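You operate a simulated robot arm through the tools that you are given. There is no shell and no other tool. Be economical: measure what you need, move in short steps, check, and stop when the job is done.

Carry out the task below with a simulated robot arm. There is one attempt and no reset: what you move stays moved.

JOB
Take the electrode that says "602" from the top of the long steel bench and leave it on top of the pallet block there. Take the brush from the top of the long steel bench and put it on the card on the long granite slab. Put the bush block marked "926" from the top of the long steel bench in the white tray and the bush block labelled "752" on top of the holder there. Close the beige box lid. Open the white cover, put the blue cloth on the dryer and shut the cover again. Press the orange machine zero z button two times. Take the can from the top of the short steel bench and put it on the right end of the low table. Press the screen button of the grey microscope to switch it on. Close the top blue drawer. Take the mallet and put it on the top of the microscope bench. Any order will do. Set down upright: can.

The check looks at the end state, three seconds after you hand in, the way a careful person would. Anything else that was tipped, shoved, dropped, spilled or broken makes it a failure. Lids that push on must go on centred and level and be pressed home; caps that screw on are set level and turned clockwise until they are tight. Flat cloth is picked up by pressing the open fingertips on it (5 to 10 N) and closing them slowly along it; thin cloth reads only 2 to 8 mm in the jaws.

ROBOT AND FRAMES
A 6-joint arm with a two-finger gripper on a trunk, on a base that drives. Base frame: it is fixed to the floor where the robot stands at the start and does not move with it; the origin is under the middle of the robot, x ahead of it, y to its left, z up; the surface under the hand at the start is at about z = 800. Units: mm, rad, N and s.
With the tool pointing down near the work surface it reaches from about 300 to 740 mm from the robot's upright axis, wherever it stands. Its first joint turns from -2.897 to 2.897 rad. Places, roughly: beige box lid [700, -1500, 900]; blue cloth (9x6x3 cm) [700, -2200, 1000]; brush (4x3x11 cm) [700, -300, 900]; bush block [1000, 0, 750]; can [750, -5750, 750]; card [1000, -2250, 1000]; dryer (17x14 cm) [-1620, -3720, 800]; electrode [750, 0, 750]; holder [1000, -500, 750]; mallet (5x20x9 cm) [-1800, -8300, 800]; orange machine zero z button [2700, -2100, 1400]; pallet block [750, 250, 750]; right end of the low table (20x26 cm) [-3480, -7780, 500]; screen button of the grey microscope [-1400, -4800, 900]; top blue drawer [-2100, -8200, 900]; top of the microscope bench [-1500, -4400, 800]; white cover [-1600, -3700, 900]; white tray (24x32 cm) [1060, -640, 800]. Payload 1.57 kg.
Tool frame: the origin (TCP) lies between the finger pads and is the grasp point; the fingertips stand 21 mm ahead of it; z points along the fingers, y is the line along which they close. The gripper opens to 70 mm. The gripper's body begins 50 mm behind the TCP.
Orientation is that of the tool frame in the base frame, as a unit quaternion [x, y, z, w]. With the fingers straight down and closing along the base's y, the tool's x points along the base's -x, its y along +y and its z along -z.

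CONTROLS
- The arm moves only by the tool drive_tool. Its argument "increments" is a list of rows, each a list of 3 entries, a list of its own where there are three numbers: the shift along the base's x, y, z in mm, then the turn, a rotation vector about the base's x, y, z in rad, then the gripper command, from -1 (fully open) to 1 (shut), values between in proportion. In form: [[[dx, dy, dz], [wx, wy, wz], grip], ...]. A call has 1 to 12 rows; each row shifts and turns the commanded pose from where the row before left it. A row lasts 0.2 s, in which the tool goes at most 50 mm and 0.15 rad; a call with a longer step from one row to the next is refused whole, and so is a gripper value outside its range. Where a pose cannot be reached the arm comes as near as it can. A force on the tool above 40 N (or 10 N above the force at the start of the call, whichever is more), or a blocked arm, ends the call early, and 0.2 s more pass. The fingers move at their own pace and stop on an object; they squeeze with about 30 N. The grip force told is the motor's: it shows also when the fingers shut on nothing. Time passes only in rows, and 0.2 s behind the last, so rows that do not move let the fingers close. It gives the time, the measured TCP pose, the force on the tool (base axes), the opening and the grip force at its end, in the units of the frame above (readings bear some noise), with the torque about the TCP (base axes, N m) and any sound that the robot's microphone picked up, and new pictures: "views" is both (left out), scene, wrist or none.
- Cameras (640 x 400 px; columns grow to the right, rows downward): "scene" is now at [26.2, 142.1, 1492.5]; the picture's right is [-0.15, -0.99, 0.00], its down [-0.63, 0.10, -0.77] and it looks along [0.76, -0.12, -0.64] (base axes); focal length 258 px, centre (320, 200). "wrist" rides on the gripper at [79, 4, -81] in the tool frame; the picture's right is [-0.05, 1.00, 0.00], its down [-0.67, -0.04, -0.74] and it looks along [-0.74, -0.04, 0.67] (tool axes); focal length 256 px, centre (320, 200). There is no depth. A picture from a camera that has moved, and an enlarged one, comes with that camera's place and axes in the base frame and with its lens.
- steer(legs): drives the robot by 1 to 6 legs, each [ahead, left, turn to the left] in mm, mm and rad, along the robot's own axes; the way and the turn of a leg run together, so that a leg with both is an arc; at most 1500 mm and 3.142 rad a leg. The arm and the cameras ride along, it lands a little off, and it stops where it bumps. It gives what a move gives, and a new picture of the scene camera.
- turn_head(pan, tilt): turns the head with the scene camera to pan (to the left, within 2.705 rad either way) and tilt (down, from -0.506 to 1.204), counted from straight ahead of the robot. It gives what a move gives, and a new picture of the scene camera.
- close_up(camera, box): a new picture of the part [left, top, right, bottom] of that camera's present view, enlarged. No time passes.
- finish_job(): hands the job in; it is judged then, once.

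Work in short steps. Places have to be worked out from the pictures, the camera data and where the tool is seen: move nearer, look again, correct. Check each grasp and each placing, and mend what went wrong. You have 525 turns and 360 pictures in all, those below and enlarged ones among them. Open the gripper and draw the arm clear of the work before you hand the job in, unless the task says otherwise; then end with one line.

The tools are called after ">>>" by a JSON object that holds its "name" and its "arguments". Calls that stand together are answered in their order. drive_tool: Moves the arm, as the interface text tells. Its arguments: {"type":"object","properties":{"increments":{"type":"array","items":{"type":"array"}},"views":{"type":"string","enum":["both","scene","wrist","none"]}},"required":["increments"]} The other tools are called the same way: steer (legs) drives the base; turn_head (pan, tilt) turns the head that bears the scene camera; close_up (camera, box) takes an enlarged picture of a part of a camera's view; finish_job () hands the job in.

At the start:

```text
clock: 0.0
ee_pos: [420.8, -150.6, 1088.8]
tool_rot: [0.0, 1.0, 0.0, 0.0]
ft_force: [0.8, 0.5, 0.5]
torque: [-0.02, 0.01, -0.01]
grip_width: 70.2
grasp_force: 0.1
robot x, y, heading: [2.7, -1.3, 0.004]
head pan, tilt: [-0.15, 0.693]
```

scene: 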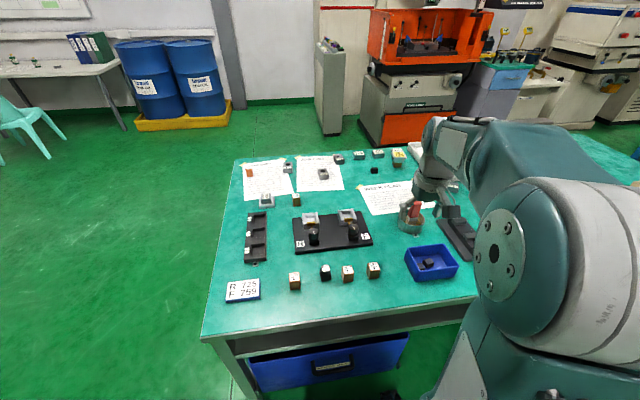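
wrist: 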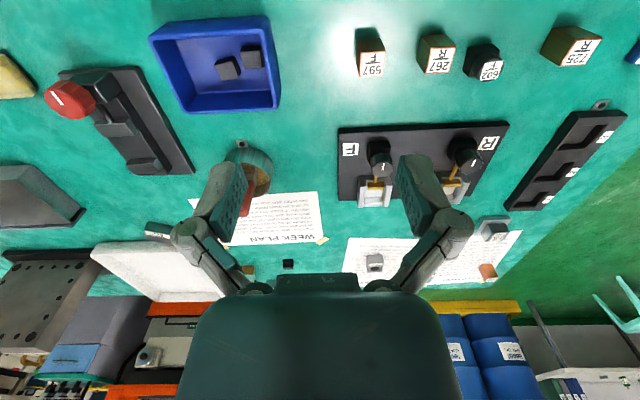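

The bench in front holds electrodes, bush blocks, pallets and a tray. I enlarge both views to read the labels.

>>> {"name": "close_up", "arguments": {"camera": "scene", "box": [200, 140, 420, 310]}}

>>> {"name": "close_up", "arguments": {"camera": "wrist", "box": [320, 10, 640, 210]}}

>>> {"name": "turn_head", "arguments": {"pan": -0.8, "tilt": 0.6}}

```text
2.35 times, centred on (310, 225) of scene
camera zoom: at [26.2, 142.1, 1492.5], right [-0.15, -0.99, 0.0], down [-0.63, 0.1, -0.77], along [0.76, -0.12, -0.64], focal length 606 px, centre (344, 141)
```

zoom: 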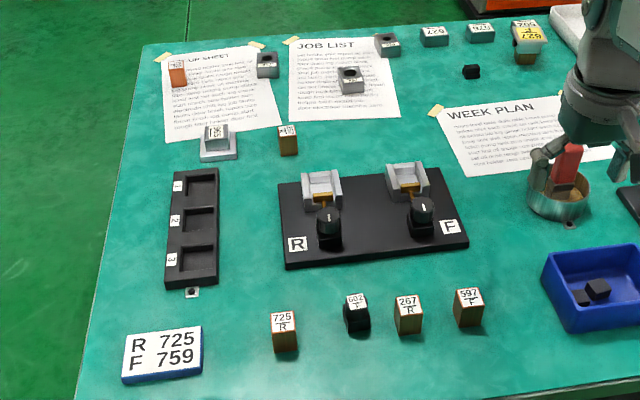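

```text
2.00 times, centred on (480, 110) of wrist
camera zoom: at [342.7, -145.6, 1169.8], right [0.05, 1.0, 0.0], down [0.67, -0.04, 0.74], along [0.74, -0.04, -0.67], focal length 512 px, centre (0, 380)
```

zoom: 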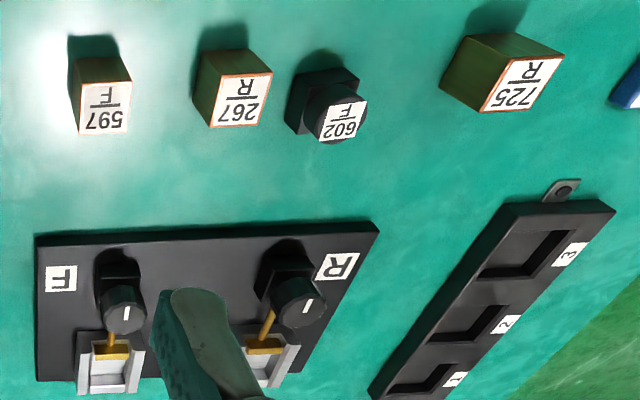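

```text
clock: 1.0
ee_pos: [421.2, -151.3, 1087.9]
tool_rot: [0.0, 1.0, 0.0, 0.0]
ft_force: [-0.2, 0.4, 0.1]
torque: [0.0, 0.02, 0.02]
grip_width: 70.3
grasp_force: 0.1
robot x, y, heading: [-1.3, -3.4, -0.006]
head pan, tilt: [-0.799, 0.6]
camera scene: at [3.5, 91.4, 1500.5], right [-0.72, -0.7, 0.0], down [-0.4, 0.4, -0.82], along [0.58, -0.59, -0.57], focal length 258 px, centre (320, 200)
```

scene: 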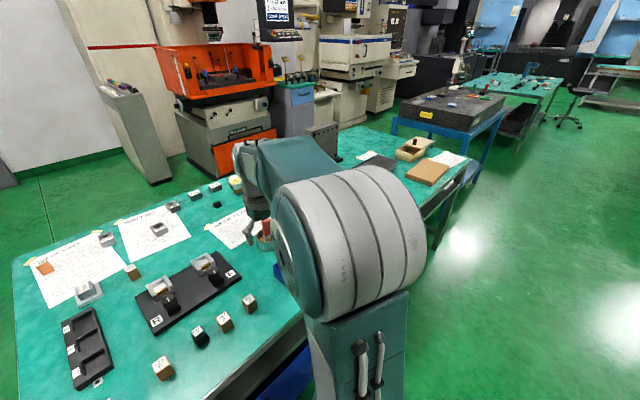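

I look closer at the back row of bush blocks and at the right part of the bench.

>>> {"name": "close_up", "arguments": {"camera": "scene", "box": [20, 170, 280, 330]}}

>>> {"name": "close_up", "arguments": {"camera": "scene", "box": [340, 60, 580, 210]}}

>>> {"name": "close_up", "arguments": {"camera": "wrist", "box": [0, 40, 320, 300]}}

```text
2.46 times, centred on (150, 250) of scene
camera zoom: at [3.5, 91.4, 1500.5], right [-0.72, -0.7, 0.0], down [-0.4, 0.4, -0.82], along [0.58, -0.59, -0.57], focal length 634 px, centre (738, 77)
```

zoom: 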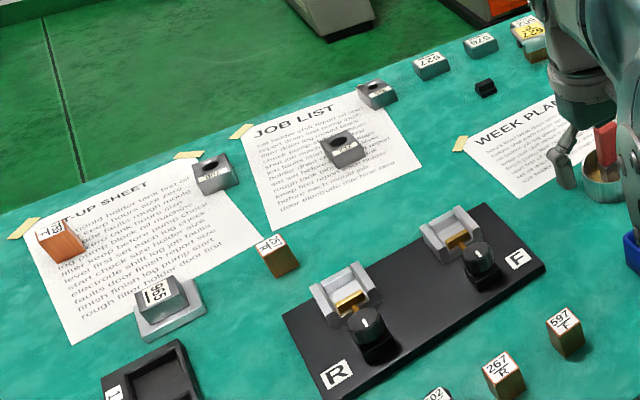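

```text
2.67 times, centred on (460, 135) of scene
camera zoom: at [3.5, 91.4, 1500.5], right [-0.72, -0.7, 0.0], down [-0.4, 0.4, -0.82], along [0.58, -0.59, -0.57], focal length 687 px, centre (-53, 373)
```

zoom: 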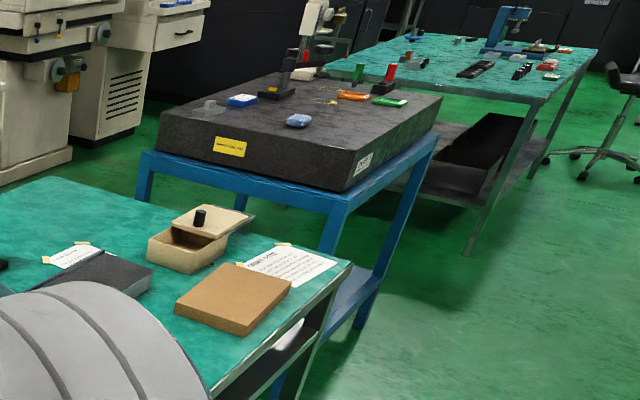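

```text
1.54 times, centred on (160, 170) of wrist
camera zoom: at [342.7, -145.7, 1169.8], right [0.05, 1.0, 0.0], down [0.67, -0.04, 0.74], along [0.74, -0.04, -0.67], focal length 394 px, centre (566, 246)
```

zoom: 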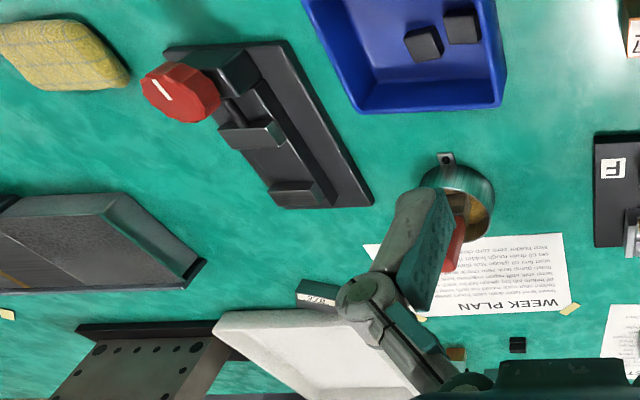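

Several labels are still unreadable. I move the hand forward and left over the bench to read them with the wrist camera.

>>> {"name": "drive_tool", "arguments": {"increments": [[[30, 33, -7], [0, 0, 0], -1], [[30, 33, -7], [0, 0, 0], -1], [[30, 33, -7], [0, 0, 0], -1], [[30, 33, -7], [0, 0, 0], -1], [[30, 33, -7], [0, 0, 0], -1], [[30, 33, -7], [0, 0, 0], -1]], "views": "wrist"}}

```text
clock: 2.4
ee_pos: [601.7, 49.5, 1049.5]
tool_rot: [0.0, 1.0, -0.001, 0.0]
ft_force: [0.4, 1.0, 0.7]
torque: [-0.02, -0.03, -0.02]
grip_width: 70.0
grasp_force: 0.0
robot x, y, heading: [2.8, -1.7, -0.002]
head pan, tilt: [-0.799, 0.6]
camera wrist: at [522.7, 54.5, 1131.2], right [0.05, 1.0, 0.0], down [0.67, -0.03, 0.75], along [0.74, -0.04, -0.67], focal length 256 px, centre (320, 200)
```

wrist: 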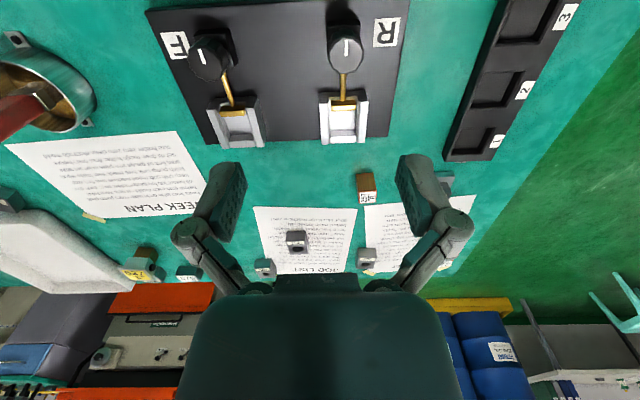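

The picture is inverted. I enlarge the parts with labels.

>>> {"name": "close_up", "arguments": {"camera": "wrist", "box": [230, 160, 410, 280]}}

>>> {"name": "close_up", "arguments": {"camera": "wrist", "box": [0, 180, 210, 300]}}

>>> {"name": "close_up", "arguments": {"camera": "scene", "box": [20, 170, 280, 330]}}

```text
3.33 times, centred on (320, 220) of wrist
camera zoom: at [522.7, 54.5, 1131.2], right [0.05, 1.0, 0.0], down [0.67, -0.03, 0.75], along [0.74, -0.04, -0.67], focal length 853 px, centre (320, 133)
```

zoom: 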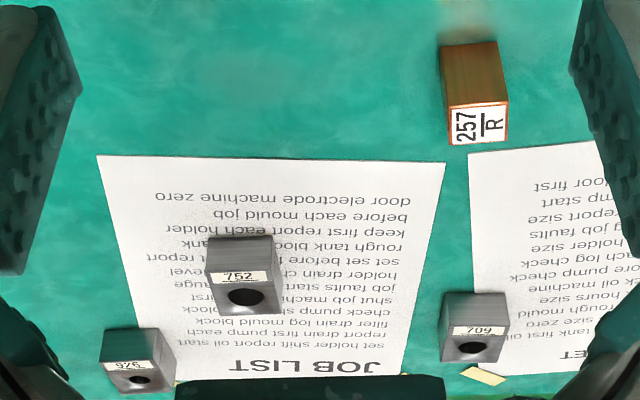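

```text
3.05 times, centred on (105, 240) of wrist
camera zoom: at [522.7, 54.5, 1131.2], right [0.05, 1.0, 0.0], down [0.67, -0.03, 0.75], along [0.74, -0.04, -0.67], focal length 780 px, centre (975, 78)
```

zoom: 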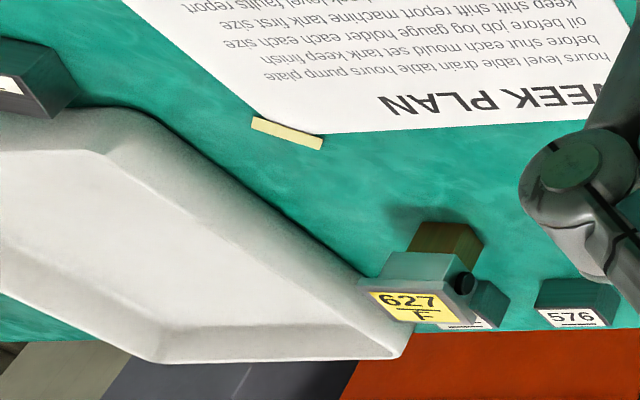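

```text
2.46 times, centred on (150, 250) of scene
camera zoom: at [4.6, 93.4, 1500.4], right [-0.72, -0.7, 0.0], down [-0.4, 0.4, -0.83], along [0.57, -0.59, -0.56], focal length 634 px, centre (738, 77)
```

zoom: 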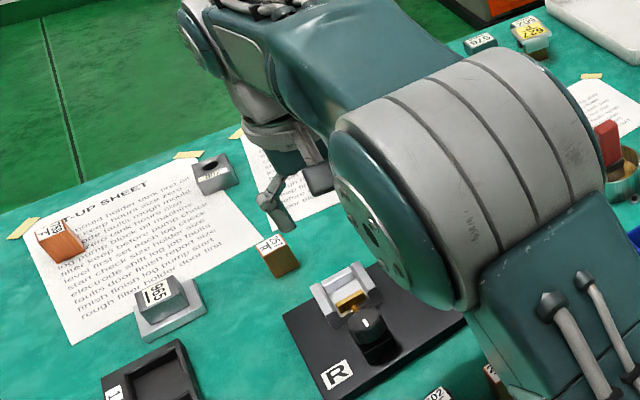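

I zoom in harder on the back row labels.

>>> {"name": "close_up", "arguments": {"camera": "wrist", "box": [110, 235, 210, 290]}}

>>> {"name": "close_up", "arguments": {"camera": "wrist", "box": [250, 225, 380, 280]}}

>>> {"name": "close_up", "arguments": {"camera": "scene", "box": [200, 165, 280, 215]}}

>>> {"name": "close_up", "arguments": {"camera": "scene", "box": [60, 220, 140, 320]}}

```text
6.40 times, centred on (160, 262) of wrist
camera zoom: at [522.7, 54.5, 1131.2], right [0.05, 1.0, 0.0], down [0.67, -0.03, 0.75], along [0.74, -0.04, -0.67], focal length 1638 px, centre (1344, -200)
```

zoom: 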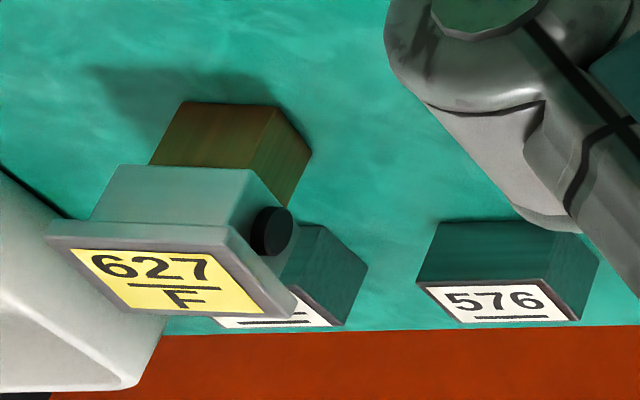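

```text
4.92 times, centred on (315, 252) of wrist
camera zoom: at [522.7, 54.5, 1131.2], right [0.05, 1.0, 0.0], down [0.67, -0.03, 0.75], along [0.74, -0.04, -0.67], focal length 1260 px, centre (345, -58)
```

zoom: 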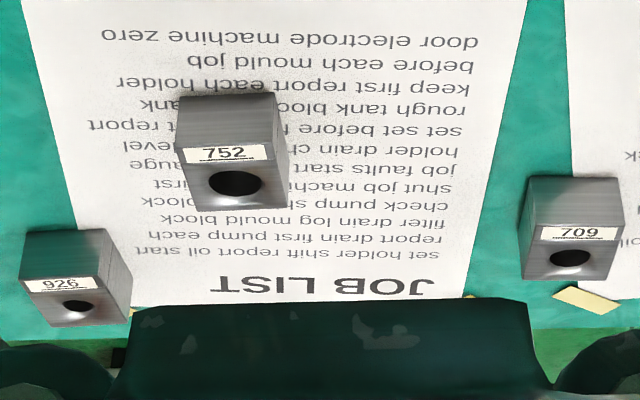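

```text
8.00 times, centred on (240, 190) of scene
camera zoom: at [4.6, 93.4, 1500.4], right [-0.72, -0.7, 0.0], down [-0.4, 0.4, -0.83], along [0.57, -0.59, -0.56], focal length 2062 px, centre (960, 280)
```

zoom: 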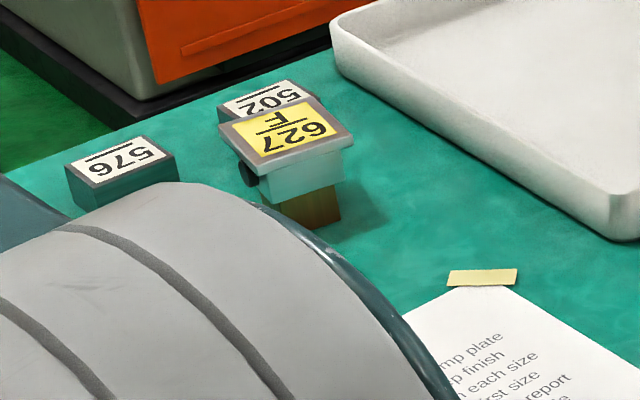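

```text
4.00 times, centred on (100, 270) of scene
camera zoom: at [4.6, 93.4, 1500.4], right [-0.72, -0.7, 0.0], down [-0.4, 0.4, -0.83], along [0.57, -0.59, -0.56], focal length 1031 px, centre (1200, -80)
```

zoom: 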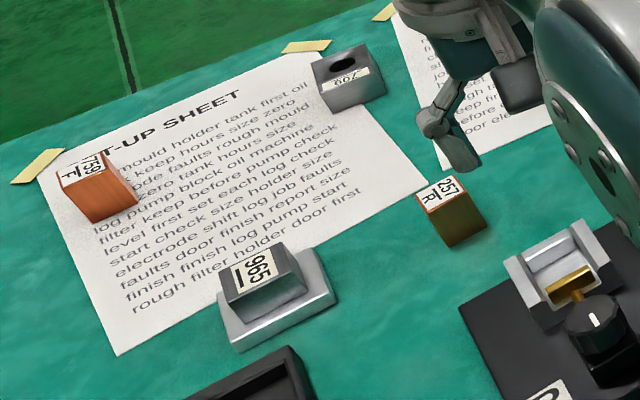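

I judge: electrode "602 F" near (482, 60), bush blocks 752 (~1006,-25) and 926 near the back edge. The "965" block on its pale pallet base (~860, 240) is the pallet block, and the yellow "627 F" item is the holder. I look down at how close the base is to the bench.

>>> {"name": "turn_head", "arguments": {"pan": 0.5, "tilt": 1.0}}

```text
clock: 3.9
ee_pos: [601.0, 48.6, 1050.1]
tool_rot: [0.0, 1.0, 0.0, 0.0]
ft_force: [0.0, -0.8, 0.5]
torque: [0.01, 0.02, -0.02]
grip_width: 69.9
grasp_force: 0.1
robot x, y, heading: [0.0, 0.3, -0.003]
head pan, tilt: [0.499, 1.0]
camera scene: at [4.0, 189.1, 1468.4], right [0.48, -0.88, 0.0], down [-0.74, -0.4, -0.54], along [0.47, 0.26, -0.84], focal length 258 px, centre (320, 200)
```

scene: 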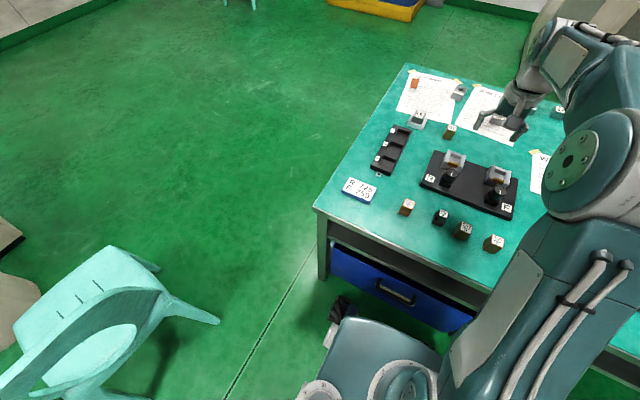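

The base front is near the bench, so the far items will be done from the back side. First I take "602": move the hand back and lower to view it.

>>> {"name": "drive_tool", "arguments": {"increments": [[[-40, 2, -20], [0, 0, 0], -1], [[-40, 2, -20], [0, 0, 0], -1], [[-40, 2, -20], [0, 0, 0], -1], [[-40, 2, -20], [0, 0, 0], -1], [[-40, 2, -20], [0, 0, 0], -1], [[0, 0, -20], [0, 0, 0], -1]], "views": "both"}}

```text
clock: 5.3
ee_pos: [399.3, 58.7, 927.5]
tool_rot: [0.0, 1.0, 0.0, 0.001]
ft_force: [0.0, -0.4, -0.2]
torque: [0.02, 0.04, 0.0]
grip_width: 70.1
grasp_force: 0.1
robot x, y, heading: [-1.6, 1.7, -0.0]
head pan, tilt: [0.499, 1.0]
camera scene: at [3.0, 189.2, 1468.4], right [0.48, -0.88, 0.0], down [-0.74, -0.4, -0.54], along [0.47, 0.26, -0.84], focal length 258 px, centre (320, 200)
camera wrist: at [321.4, 62.8, 1008.7], right [0.05, 1.0, 0.0], down [0.67, -0.03, 0.74], along [0.74, -0.04, -0.67], focal length 256 px, centre (320, 200)
```

scene: 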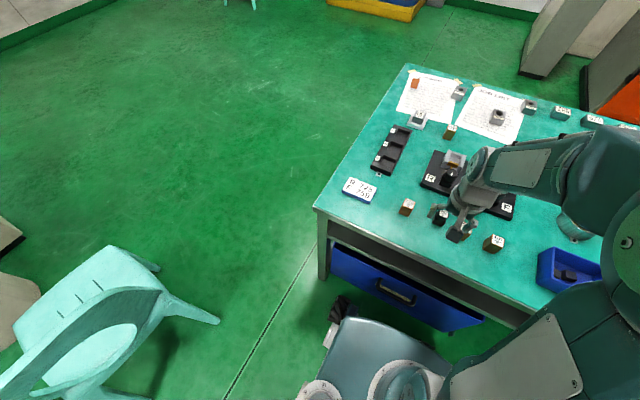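
wrist: 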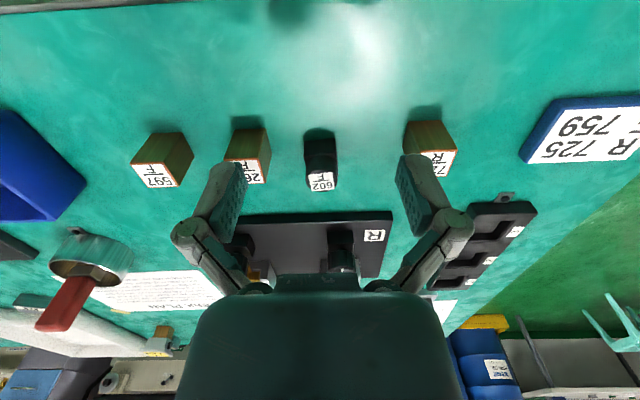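

I enlarge the wrist view on 602 to get its shape and place.

>>> {"name": "close_up", "arguments": {"camera": "wrist", "box": [220, 100, 420, 225]}}

>>> {"name": "close_up", "arguments": {"camera": "scene", "box": [380, 180, 520, 260]}}

```text
3.20 times, centred on (320, 162) of wrist
camera zoom: at [321.4, 62.8, 1008.7], right [0.05, 1.0, 0.0], down [0.67, -0.03, 0.74], along [0.74, -0.04, -0.67], focal length 819 px, centre (320, 320)
```

zoom: 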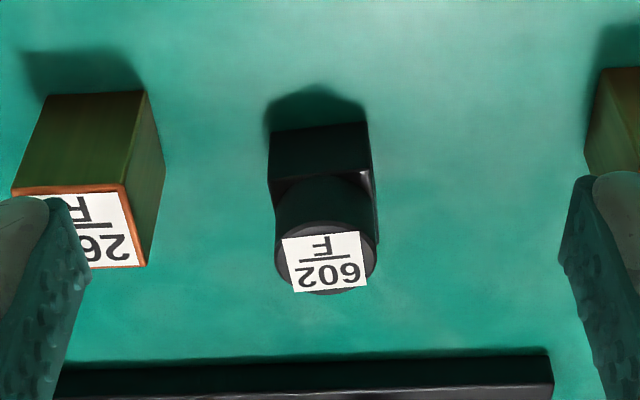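

```text
4.57 times, centred on (450, 220) of scene
camera zoom: at [3.0, 189.2, 1468.4], right [0.48, -0.88, 0.0], down [-0.74, -0.4, -0.54], along [0.47, 0.26, -0.84], focal length 1178 px, centre (-274, 109)
```

zoom: 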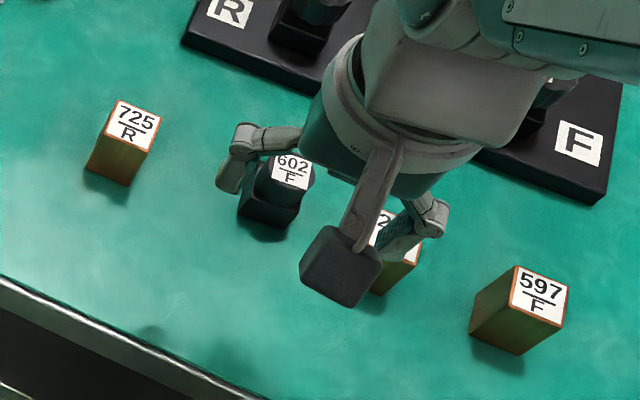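

602 is at about (482, 55.5), top about z 841, with about 33 mm gaps to its neighbour. I pre-shape the gripper to about 52 mm and go above it, then look.

>>> {"name": "drive_tool", "arguments": {"increments": [[[42, -2, -10], [0, 0, 0], -0.49], [[41, -1, -10], [0, 0, 0], -0.49], [[0, 0, -30], [0, 0, 0], -0.49], [[0, 0, 0], [0, 0, 0], -0.49]], "views": "both"}}

>>> {"name": "close_up", "arguments": {"camera": "scene", "box": [380, 180, 520, 260]}}

```text
clock: 6.3
ee_pos: [484.2, 55.8, 875.6]
tool_rot: [0.0, 1.0, -0.001, 0.0]
ft_force: [-0.2, 0.6, 0.0]
torque: [0.0, -0.01, 0.03]
grip_width: 52.2
grasp_force: 0.1
robot x, y, heading: [3.1, 5.1, -0.004]
head pan, tilt: [0.499, 1.0]
camera scene: at [3.7, 189.2, 1468.4], right [0.48, -0.88, 0.0], down [-0.74, -0.4, -0.54], along [0.47, 0.26, -0.84], focal length 258 px, centre (320, 200)
camera wrist: at [406.0, 59.9, 956.5], right [0.05, 1.0, 0.0], down [0.67, -0.03, 0.74], along [0.74, -0.04, -0.67], focal length 256 px, centre (320, 200)
```

scene: 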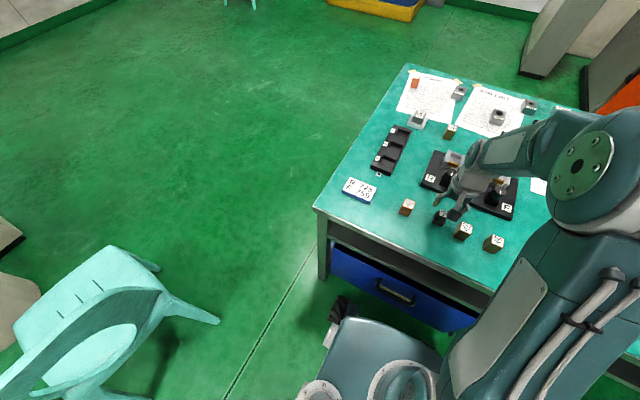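
wrist: 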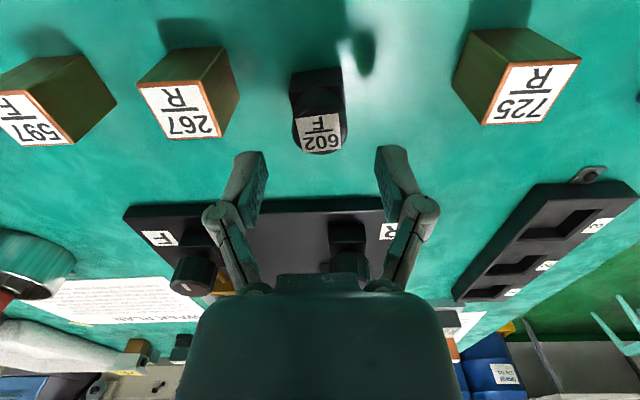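

```text
4.57 times, centred on (450, 220) of scene
camera zoom: at [3.7, 189.2, 1468.4], right [0.48, -0.88, 0.0], down [-0.74, -0.4, -0.54], along [0.47, 0.26, -0.84], focal length 1178 px, centre (-274, 109)
```

zoom: 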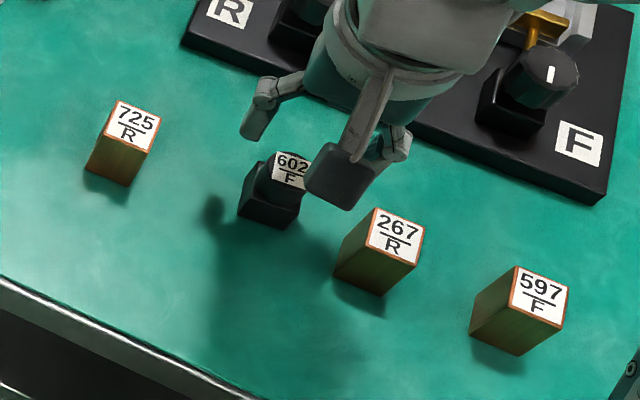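

The electrode lies on the hand axis at (483, 55.6). I lower to z 824 and close.

>>> {"name": "drive_tool", "arguments": {"increments": [[[-1, 0, -20], [0, 0, 0], -0.49], [[0, 0, -20], [0, 0, 0], -0.49], [[0, 0, -12], [0, 0, 0], -0.49], [[0, 0, 0], [0, 0, 0], 1], [[0, 0, 0], [0, 0, 0], 1], [[0, 0, 0], [0, 0, 0], 1]], "views": "wrist"}}

```text
clock: 7.7
ee_pos: [484.0, 56.2, 824.3]
tool_rot: [0.0, 1.0, -0.001, 0.001]
ft_force: [-1.1, 0.0, 10.6]
torque: [0.04, 0.06, -0.03]
grip_width: 29.1
grasp_force: 30.0
robot x, y, heading: [-1.4, -0.0, 0.002]
head pan, tilt: [0.499, 1.0]
camera wrist: at [405.3, 60.1, 905.0], right [0.05, 1.0, 0.0], down [0.67, -0.03, 0.75], along [0.74, -0.04, -0.67], focal length 256 px, centre (320, 200)
```

wrist: 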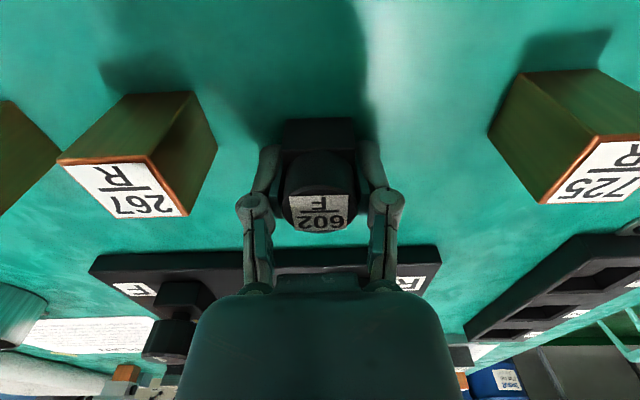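

Gripped at 29 mm. I lift and bring it in close for driving.

>>> {"name": "drive_tool", "arguments": {"increments": [[[0, 0, 20], [0, 0, 0], 1], [[0, 0, 40], [0, 0, 0], 1], [[-10, 0, 45], [0, 0, 0], 1], [[-20, -20, 45], [0, 0, 0], 1], [[-20, -20, 45], [0, 0, 0], 1], [[-20, -20, 45], [0, 0, 0], 1]], "views": "wrist"}}

>>> {"name": "turn_head", "arguments": {"pan": 1.6, "tilt": 0.7}}

```text
refused: row 4 steps farther than a row can; nothing moved
```

```text
clock: 9.0
ee_pos: [482.6, 56.0, 823.9]
tool_rot: [0.0, 1.0, -0.001, 0.0]
ft_force: [3.1, 0.1, 13.1]
torque: [0.01, 0.02, -0.02]
grip_width: 29.2
grasp_force: 30.0
robot x, y, heading: [1.4, 2.1, 0.003]
head pan, tilt: [1.6, 0.7]
camera scene: at [-60.6, 240.7, 1491.8], right [1.0, 0.03, 0.0], down [0.02, -0.64, -0.76], along [-0.02, 0.76, -0.64], focal length 258 px, centre (320, 200)
```

scene: 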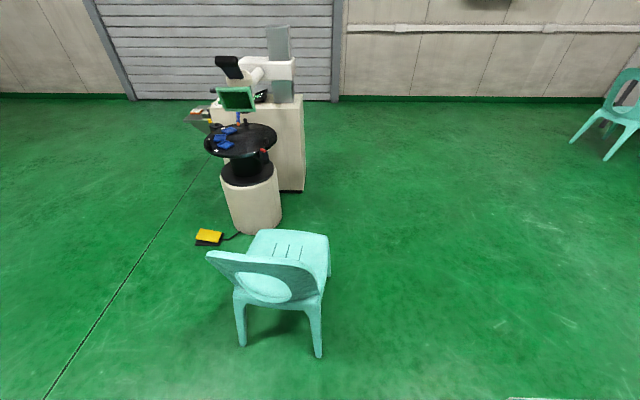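

Chair stands between; I need the base's size, so I look steeply down, and lift the electrode meanwhile.

>>> {"name": "drive_tool", "arguments": {"increments": [[[0, 0, 20], [0, 0, 0], 1], [[0, 0, 40], [0, 0, 0], 1], [[-10, 0, 45], [0, 0, 0], 1], [[-15, -20, 40], [0, 0, 0], 1], [[-15, -20, 40], [0, 0, 0], 1], [[-15, -20, 40], [0, 0, 0], 1]], "views": "wrist"}}

>>> {"name": "turn_head", "arguments": {"pan": 0.9, "tilt": 1.2}}

```text
clock: 10.4
ee_pos: [425.9, -4.0, 1049.3]
tool_rot: [-0.001, 1.0, 0.0, -0.001]
ft_force: [0.3, -0.9, -0.2]
torque: [0.03, 0.0, -0.01]
grip_width: 0.3
grasp_force: 28.7
robot x, y, heading: [3.6, 0.3, -0.004]
head pan, tilt: [1.6, 0.7]
camera wrist: at [348.3, -0.6, 1130.7], right [0.05, 1.0, 0.0], down [0.67, -0.03, 0.74], along [0.74, -0.04, -0.67], focal length 256 px, centre (320, 200)
```

wrist: 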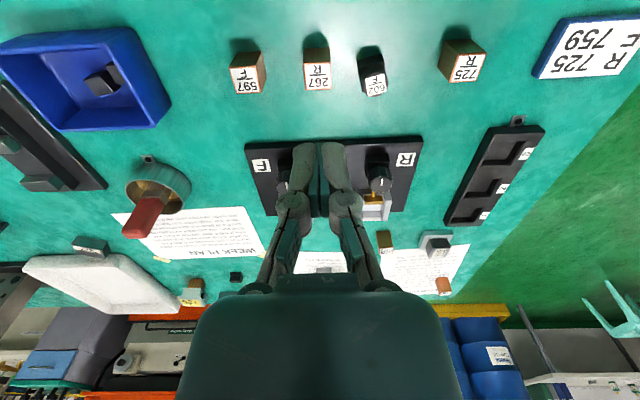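

```text
clock: 11.5
ee_pos: [426.1, -3.5, 1048.8]
tool_rot: [0.001, 1.0, -0.002, 0.0]
ft_force: [0.0, 1.3, -0.7]
torque: [-0.06, 0.0, 0.01]
grip_width: 0.2
grasp_force: 28.8
robot x, y, heading: [-1.1, -5.3, -0.003]
head pan, tilt: [0.901, 1.201]
camera scene: at [-23.4, 199.4, 1455.9], right [0.78, -0.62, 0.0], down [-0.58, -0.73, -0.36], along [0.22, 0.28, -0.93], focal length 258 px, centre (320, 200)
```

scene: 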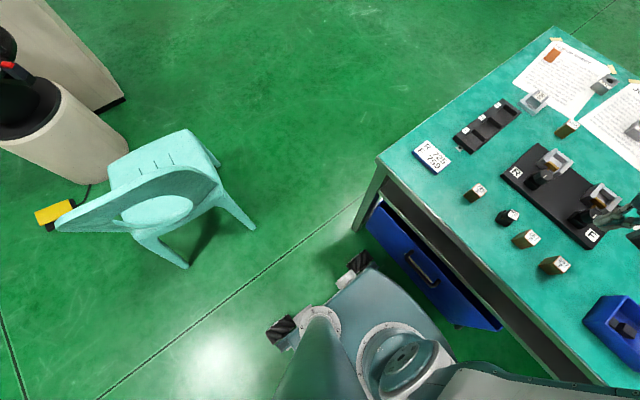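

The electrode slipped out and stayed behind on the bench. I look closely at it.

>>> {"name": "close_up", "arguments": {"camera": "wrist", "box": [300, 20, 460, 120]}}

>>> {"name": "close_up", "arguments": {"camera": "scene", "box": [440, 160, 600, 290]}}

```text
4.00 times, centred on (380, 70) of wrist
camera zoom: at [348.9, 0.2, 1130.0], right [0.05, 1.0, 0.0], down [0.67, -0.03, 0.74], along [0.74, -0.04, -0.67], focal length 1024 px, centre (80, 720)
```

zoom: 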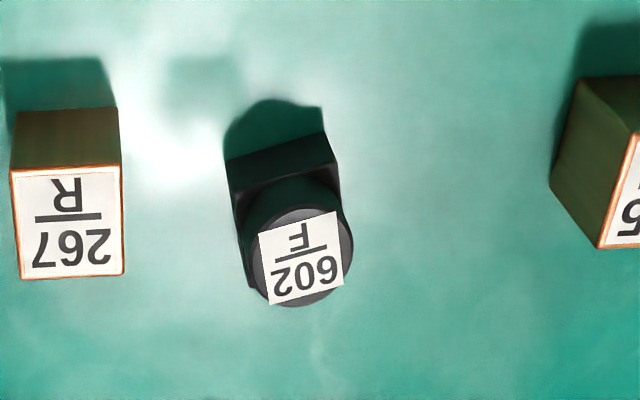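

```text
3.08 times, centred on (520, 225) of scene
camera zoom: at [-23.4, 199.4, 1455.9], right [0.78, -0.62, 0.0], down [-0.58, -0.73, -0.36], along [0.22, 0.28, -0.93], focal length 793 px, centre (-295, 123)
```

zoom: 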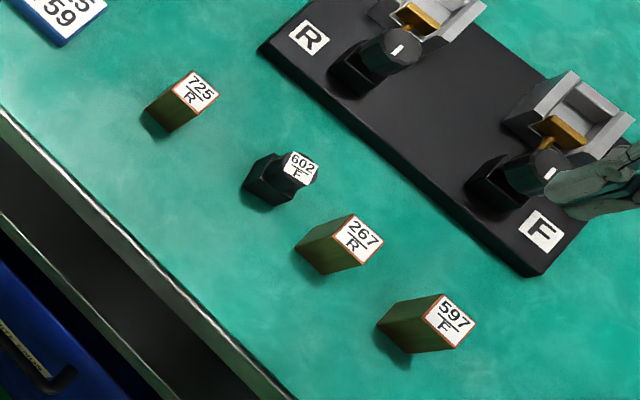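

It stands upright at about (477.5, 54), turned about 0.21 rad; its body is about 29 x 37 mm. I return above it with matching yaw and open gripper at 52 mm.

>>> {"name": "drive_tool", "arguments": {"increments": [[[10, 15, -10], [0, 0, 0.105], -0.49], [[14, 15, -30], [0, 0, 0.105], -0.49], [[14, 15, -40], [0, 0, 0], -0.49], [[14, 12, -45], [0, 0, 0], -0.49], [[0, 0, -45], [0, 0, 0], -0.49], [[0, 0, 0], [0, 0, 0], -0.49]], "views": "wrist"}}

```text
clock: 12.9
ee_pos: [480.0, 52.7, 880.1]
tool_rot: [-0.106, 0.994, -0.001, 0.0]
ft_force: [-0.4, -0.3, 0.1]
torque: [0.03, 0.0, 0.02]
grip_width: 52.0
grasp_force: 0.0
robot x, y, heading: [1.5, -2.3, -0.003]
head pan, tilt: [0.901, 1.201]
camera wrist: at [403.1, 39.8, 961.9], right [-0.16, 0.99, 0.0], down [0.66, 0.11, 0.74], along [0.74, 0.12, -0.67], focal length 256 px, centre (320, 200)
```

wrist: 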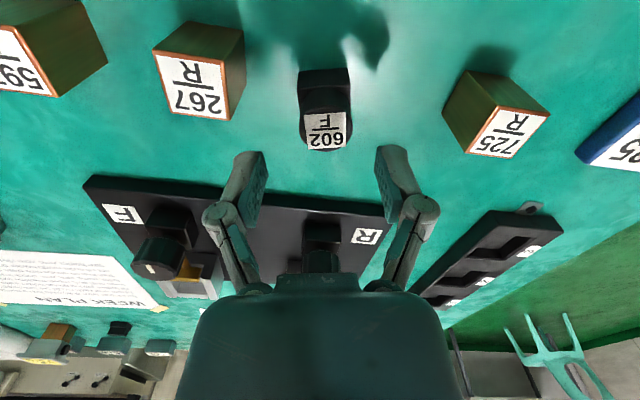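

Good alignment, 2-3 mm off in y. I descend, grip, let it settle and lift slowly 10 mm.

>>> {"name": "drive_tool", "arguments": {"increments": [[[-1, 2, -20], [0, 0, 0], -0.49], [[0, 0, -20], [0, 0, 0], -0.49], [[0, 0, -13], [0, 0, 0], -0.49], [[0, 0, 0], [0, 0, 0], 1], [[0, 0, 0], [0, 0, 0], 1], [[0, 0, 0], [0, 0, 0], 1], [[0, 0, 3], [0, 0, 0], 1], [[0, 0, 3], [0, 0, 0], 1], [[0, 0, 4], [0, 0, 0], 1], [[0, 0, 5], [0, 0, 0], 1]], "views": "wrist"}}

```text
clock: 15.1
ee_pos: [480.0, 54.7, 842.7]
tool_rot: [-0.105, 0.994, -0.001, -0.001]
ft_force: [0.3, 0.0, -1.8]
torque: [0.02, 0.0, 0.02]
grip_width: 29.0
grasp_force: 30.2
robot x, y, heading: [3.1, -2.2, 0.003]
head pan, tilt: [0.901, 1.201]
camera wrist: at [401.0, 42.3, 922.9], right [-0.16, 0.99, 0.0], down [0.66, 0.11, 0.74], along [0.74, 0.12, -0.67], focal length 256 px, centre (320, 200)
```

wrist: 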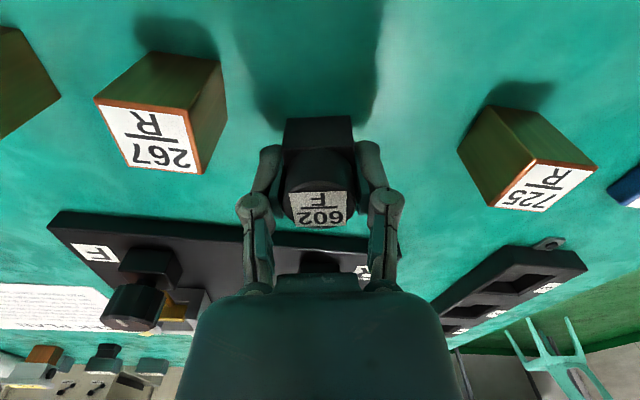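

It is held (about 1.8 N). I lift gently.

>>> {"name": "drive_tool", "arguments": {"increments": [[[0, 0, 8], [0, 0, 0], 1], [[0, 0, 12], [0, 0, 0], 1], [[0, 0, 15], [0, 0, 0], 1], [[0, 0, 18], [0, 0, 0], 1], [[0, 0, 20], [0, 0, 0], 1], [[-5, 0, 20], [0, 0, 0], 1], [[-10, 0, 20], [0, 0, 0], 1], [[-15, 0, 20], [0, 0, 0], 1], [[-15, 0, 20], [0, 0, 0], 1], [[-10, 0, 15], [0, 0, 0], 1], [[-5, 0, 8], [0, 0, 0], 1]], "views": "none"}}

```text
clock: 17.5
ee_pos: [417.5, 54.4, 1018.0]
tool_rot: [-0.106, 0.994, 0.0, 0.0]
ft_force: [0.5, 0.4, -1.1]
torque: [0.01, -0.01, 0.02]
grip_width: 28.8
grasp_force: 30.1
robot x, y, heading: [5.2, -1.4, -0.006]
head pan, tilt: [0.901, 1.201]
```

Base footprint is about 480 x 560; the gap between bench leg (385,363) and chair leg (-103,737) is about 615. I shift back-left, turn 0.917 and then check before passing.

>>> {"name": "steer", "arguments": {"legs": [[-133, 193, 0], [0, 0, 0.917]]}}

>>> {"name": "turn_head", "arguments": {"pan": 0.15, "tilt": 1.2}}

```text
clock: 21.6
ee_pos: [67.6, 561.7, 1019.1]
tool_rot: [-0.543, 0.839, 0.0, 0.0]
ft_force: [-0.5, -0.3, -0.3]
torque: [-0.01, 0.01, -0.02]
grip_width: 29.3
grasp_force: 30.3
robot x, y, heading: [-133.2, 190.6, 0.939]
head pan, tilt: [0.901, 1.201]
camera scene: at [-308.7, 290.3, 1455.8], right [0.96, 0.27, 0.0], down [0.25, -0.9, -0.36], along [-0.1, 0.35, -0.93], focal length 258 px, centre (320, 200)
```

scene: 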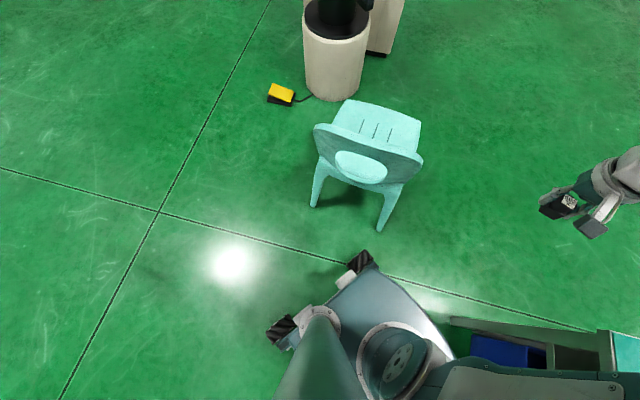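

```text
clock: 22.8
ee_pos: [68.4, 561.2, 1017.3]
tool_rot: [-0.544, 0.839, 0.0, 0.0]
ft_force: [0.5, -0.2, -0.2]
torque: [0.02, 0.0, -0.01]
grip_width: 28.9
grasp_force: 29.7
robot x, y, heading: [-136.0, 195.9, 0.937]
head pan, tilt: [0.15, 1.201]
camera scene: at [-268.0, 286.1, 1455.8], right [0.89, -0.46, 0.0], down [-0.43, -0.83, -0.36], along [0.17, 0.32, -0.93], focal length 258 px, centre (320, 200)
```

scene: 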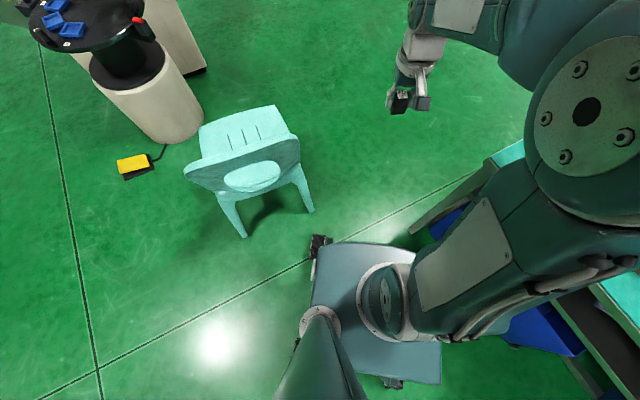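

Both legs lie about 300 mm to either side of the line at heading 0.9. I trim the heading and go through, then on to the back side of the bench.

>>> {"name": "steer", "arguments": {"legs": [[0, 0, -0.036], [950, 0, 0], [0, 0, -0.9]]}}

```text
clock: 25.1
ee_pos: [188.1, 695.7, 1019.4]
tool_rot: [-0.532, 0.847, 0.006, -0.002]
ft_force: [0.2, 0.1, -0.9]
torque: [0.01, 0.01, 0.02]
grip_width: 29.1
grasp_force: 29.5
robot x, y, heading: [-36.6, 342.0, 0.91]
head pan, tilt: [0.15, 1.201]
stopped in leg 2: the robot was blocked; the commanded pose is now the measured one
camera scene: at [-168.0, 440.5, 1455.6], right [0.87, -0.49, 0.0], down [-0.45, -0.82, -0.36], along [0.18, 0.31, -0.93], focal length 258 px, centre (320, 200)
```

scene: 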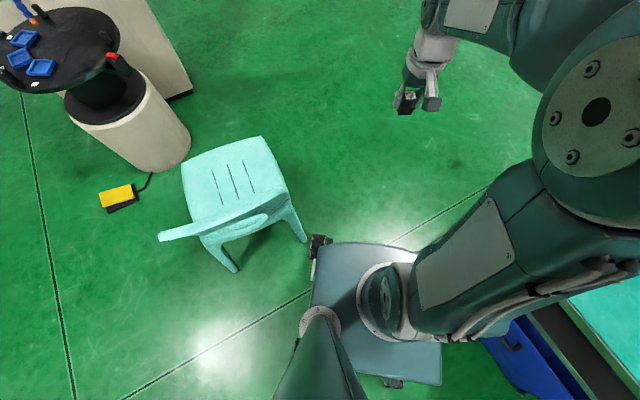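

Blocked: the right front corner of the base computes to be at the bench corner while the chair still has about 60 mm. I back off, shift left 22 mm and try again in a short leg.

>>> {"name": "steer", "arguments": {"legs": [[-60, 0, 0], [0, 24, -0.01], [130, 0, 0]]}}

```text
clock: 27.3
ee_pos: [218.4, 763.5, 1019.7]
tool_rot: [-0.53, 0.848, 0.005, -0.002]
ft_force: [1.0, 0.6, -1.1]
torque: [-0.02, 0.01, -0.04]
grip_width: 29.1
grasp_force: 30.2
robot x, y, heading: [-4.6, 411.4, 0.905]
head pan, tilt: [0.15, 1.201]
camera scene: at [-133.9, 506.8, 1456.1], right [0.87, -0.49, 0.0], down [-0.46, -0.81, -0.36], along [0.18, 0.32, -0.93], focal length 258 px, centre (320, 200)
```

scene: 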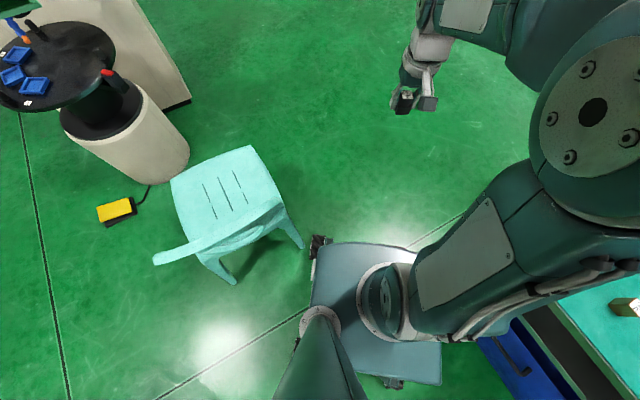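

The chair leg appears to have been nudged by a few cm; I will check and mend it later. Clearances on both sides now look equal (~300), so I go straight ahead in a short leg and watch the chair.

>>> {"name": "steer", "arguments": {"legs": [[150, 0, 0]]}}

```text
clock: 28.7
ee_pos: [308.2, 882.2, 1019.8]
tool_rot: [-0.529, 0.849, 0.004, -0.001]
ft_force: [0.2, -0.3, -0.2]
torque: [-0.02, -0.01, 0.01]
grip_width: 29.2
grasp_force: 30.4
robot x, y, heading: [83.6, 520.2, 0.906]
head pan, tilt: [0.15, 1.201]
camera scene: at [-45.1, 624.9, 1455.8], right [0.87, -0.49, 0.0], down [-0.46, -0.81, -0.36], along [0.18, 0.31, -0.93], focal length 258 px, centre (320, 200)
```

scene: 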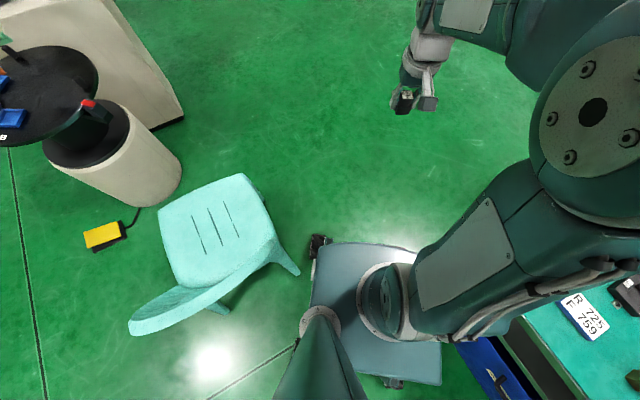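

The chair did not move further. I continue ahead past the corner.

>>> {"name": "steer", "arguments": {"legs": [[450, 0, 0], [0, 0, -0.9]]}}

>>> {"name": "turn_head", "arguments": {"pan": 2.2, "tilt": 0.8}}

```text
clock: 33.8
ee_pos: [783.7, 924.6, 1019.3]
tool_rot: [-0.103, 0.995, 0.004, 0.0]
ft_force: [0.5, 0.3, 0.2]
torque: [0.01, 0.02, 0.0]
grip_width: 29.3
grasp_force: 30.4
robot x, y, heading: [366.7, 883.1, -0.01]
head pan, tilt: [0.15, 1.201]
camera scene: at [364.3, 1046.1, 1455.8], right [0.15, -0.99, 0.0], down [-0.92, -0.14, -0.36], along [0.36, 0.05, -0.93], focal length 258 px, centre (320, 200)
```

scene: 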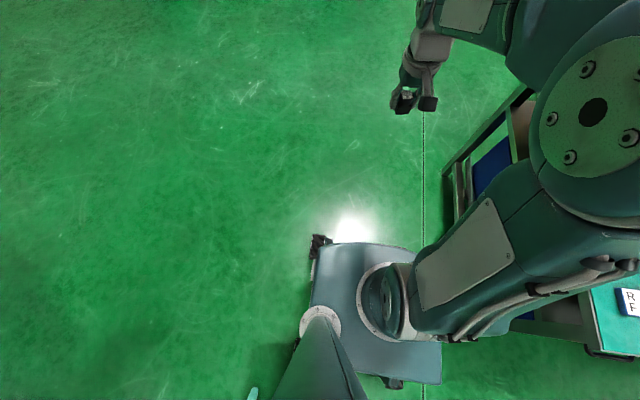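

```text
clock: 35.7
ee_pos: [783.9, 923.9, 1018.9]
tool_rot: [-0.103, 0.995, 0.003, 0.001]
ft_force: [0.5, -0.6, -1.5]
torque: [0.01, 0.01, -0.03]
grip_width: 29.2
grasp_force: 30.0
robot x, y, heading: [367.4, 883.8, -0.0]
head pan, tilt: [2.201, 0.799]
camera scene: at [261.8, 1103.3, 1483.6], right [0.81, 0.59, 0.0], down [0.42, -0.58, -0.7], along [-0.41, 0.56, -0.72], focal length 258 px, centre (320, 200)
```

scene: 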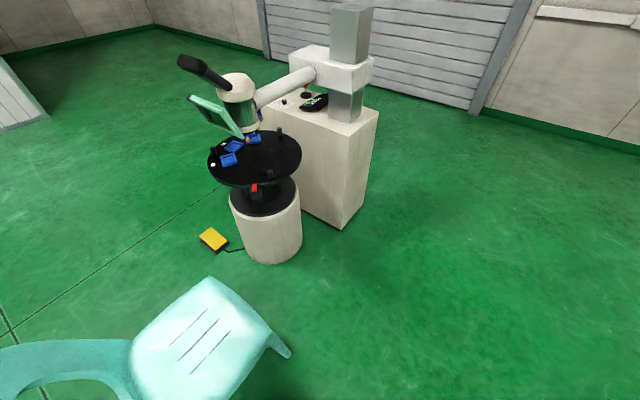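

Passed; the chair was rotated about 0.13 rad, I note it for mending. Now I go behind the bench facing back toward it.

>>> {"name": "steer", "arguments": {"legs": [[1240, 0, 0], [0, 0, 3.14], [0, 640, 0]]}}

>>> {"name": "turn_head", "arguments": {"pan": 0.2, "tilt": 0.9}}

```text
clock: 52.6
ee_pos: [1206.5, 176.4, 1020.0]
tool_rot: [0.994, 0.112, -0.002, 0.005]
ft_force: [0.1, 0.7, 0.6]
torque: [-0.03, 0.02, 0.02]
grip_width: 29.1
grasp_force: 30.2
robot x, y, heading: [1622.6, 225.3, -3.129]
head pan, tilt: [2.201, 0.799]
camera scene: at [1734.1, 9.8, 1484.0], right [-0.8, -0.6, 0.0], down [-0.43, 0.57, -0.7], along [0.42, -0.56, -0.72], focal length 258 px, centre (320, 200)
```

scene: 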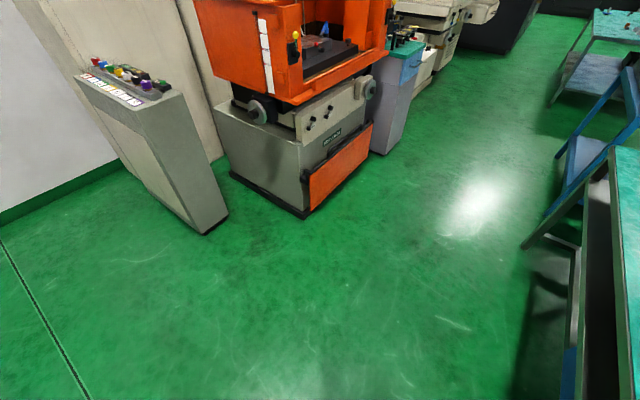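

```text
clock: 54.6
ee_pos: [1205.9, 174.4, 1019.2]
tool_rot: [0.994, 0.112, 0.0, 0.005]
ft_force: [-0.6, 0.6, -0.6]
torque: [-0.01, -0.01, 0.01]
grip_width: 29.1
grasp_force: 29.9
robot x, y, heading: [1627.1, 227.1, -3.124]
head pan, tilt: [0.201, 0.901]
camera scene: at [1611.8, 55.3, 1475.6], right [-0.21, 0.98, 0.0], down [0.77, 0.17, -0.62], along [-0.61, -0.13, -0.78], focal length 258 px, centre (320, 200)
```

scene: 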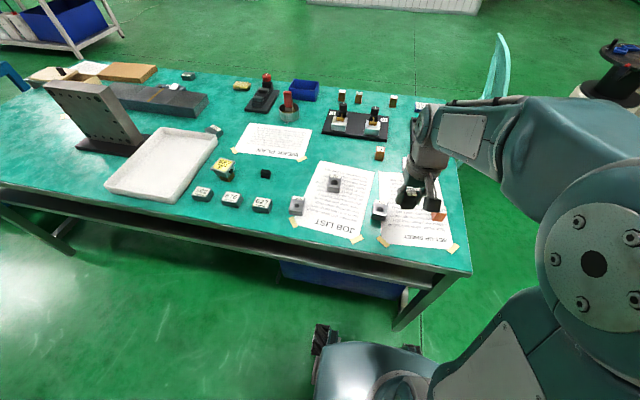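

All the back-row items are in view. I drive 80 mm nearer and bring the hand toward the pallet block.

>>> {"name": "steer", "arguments": {"legs": [[80, 0, -0.015]]}}

>>> {"name": "drive_tool", "arguments": {"increments": [[[-25, 10, 0], [0, 0, -0.07], 1], [[-35, 15, 0], [0, 0, -0.07], 1], [[-40, 15, 0], [0, 0, -0.06], 1], [[-40, 10, -10], [0, 0, 0], 1], [[-20, 5, -10], [0, 0, 0], 1], [[0, 0, 0], [0, 0, 0], 1]], "views": "both"}}

```text
clock: 55.6
ee_pos: [1126.0, 184.8, 1019.8]
tool_rot: [0.995, 0.102, -0.001, 0.004]
ft_force: [0.0, -0.2, -1.1]
torque: [-0.01, -0.02, 0.0]
grip_width: 29.0
grasp_force: 29.9
robot x, y, heading: [1545.1, 229.5, 3.139]
head pan, tilt: [0.201, 0.901]
camera scene: at [1529.5, 58.2, 1476.6], right [-0.19, 0.98, 0.0], down [0.77, 0.15, -0.62], along [-0.61, -0.12, -0.78], focal length 258 px, centre (320, 200)
```

scene: 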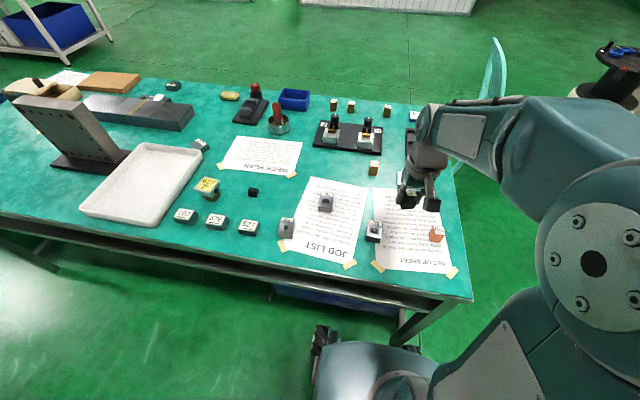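

```text
clock: 57.0
ee_pos: [967.9, 239.4, 1001.5]
tool_rot: [1.0, 0.003, -0.001, 0.004]
ft_force: [0.7, 0.1, -0.6]
torque: [0.01, 0.03, 0.0]
grip_width: 29.2
grasp_force: 30.3
robot x, y, heading: [1544.6, 230.0, 3.138]
head pan, tilt: [0.201, 0.901]
camera scene: at [1528.7, 58.0, 1476.2], right [-0.19, 0.98, 0.0], down [0.77, 0.15, -0.62], along [-0.61, -0.12, -0.78], focal length 258 px, centre (320, 200)
camera wrist: at [1048.2, 236.4, 1081.2], right [-0.05, -1.0, 0.01], down [-0.66, 0.04, 0.75], along [-0.75, 0.03, -0.67], focal length 256 px, centre (320, 200)
```

scene: 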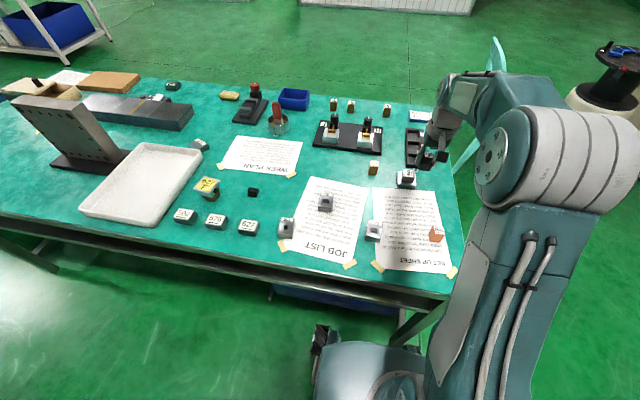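
wrist: 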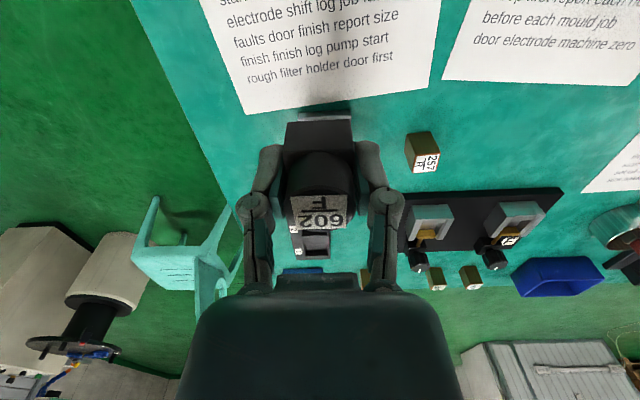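

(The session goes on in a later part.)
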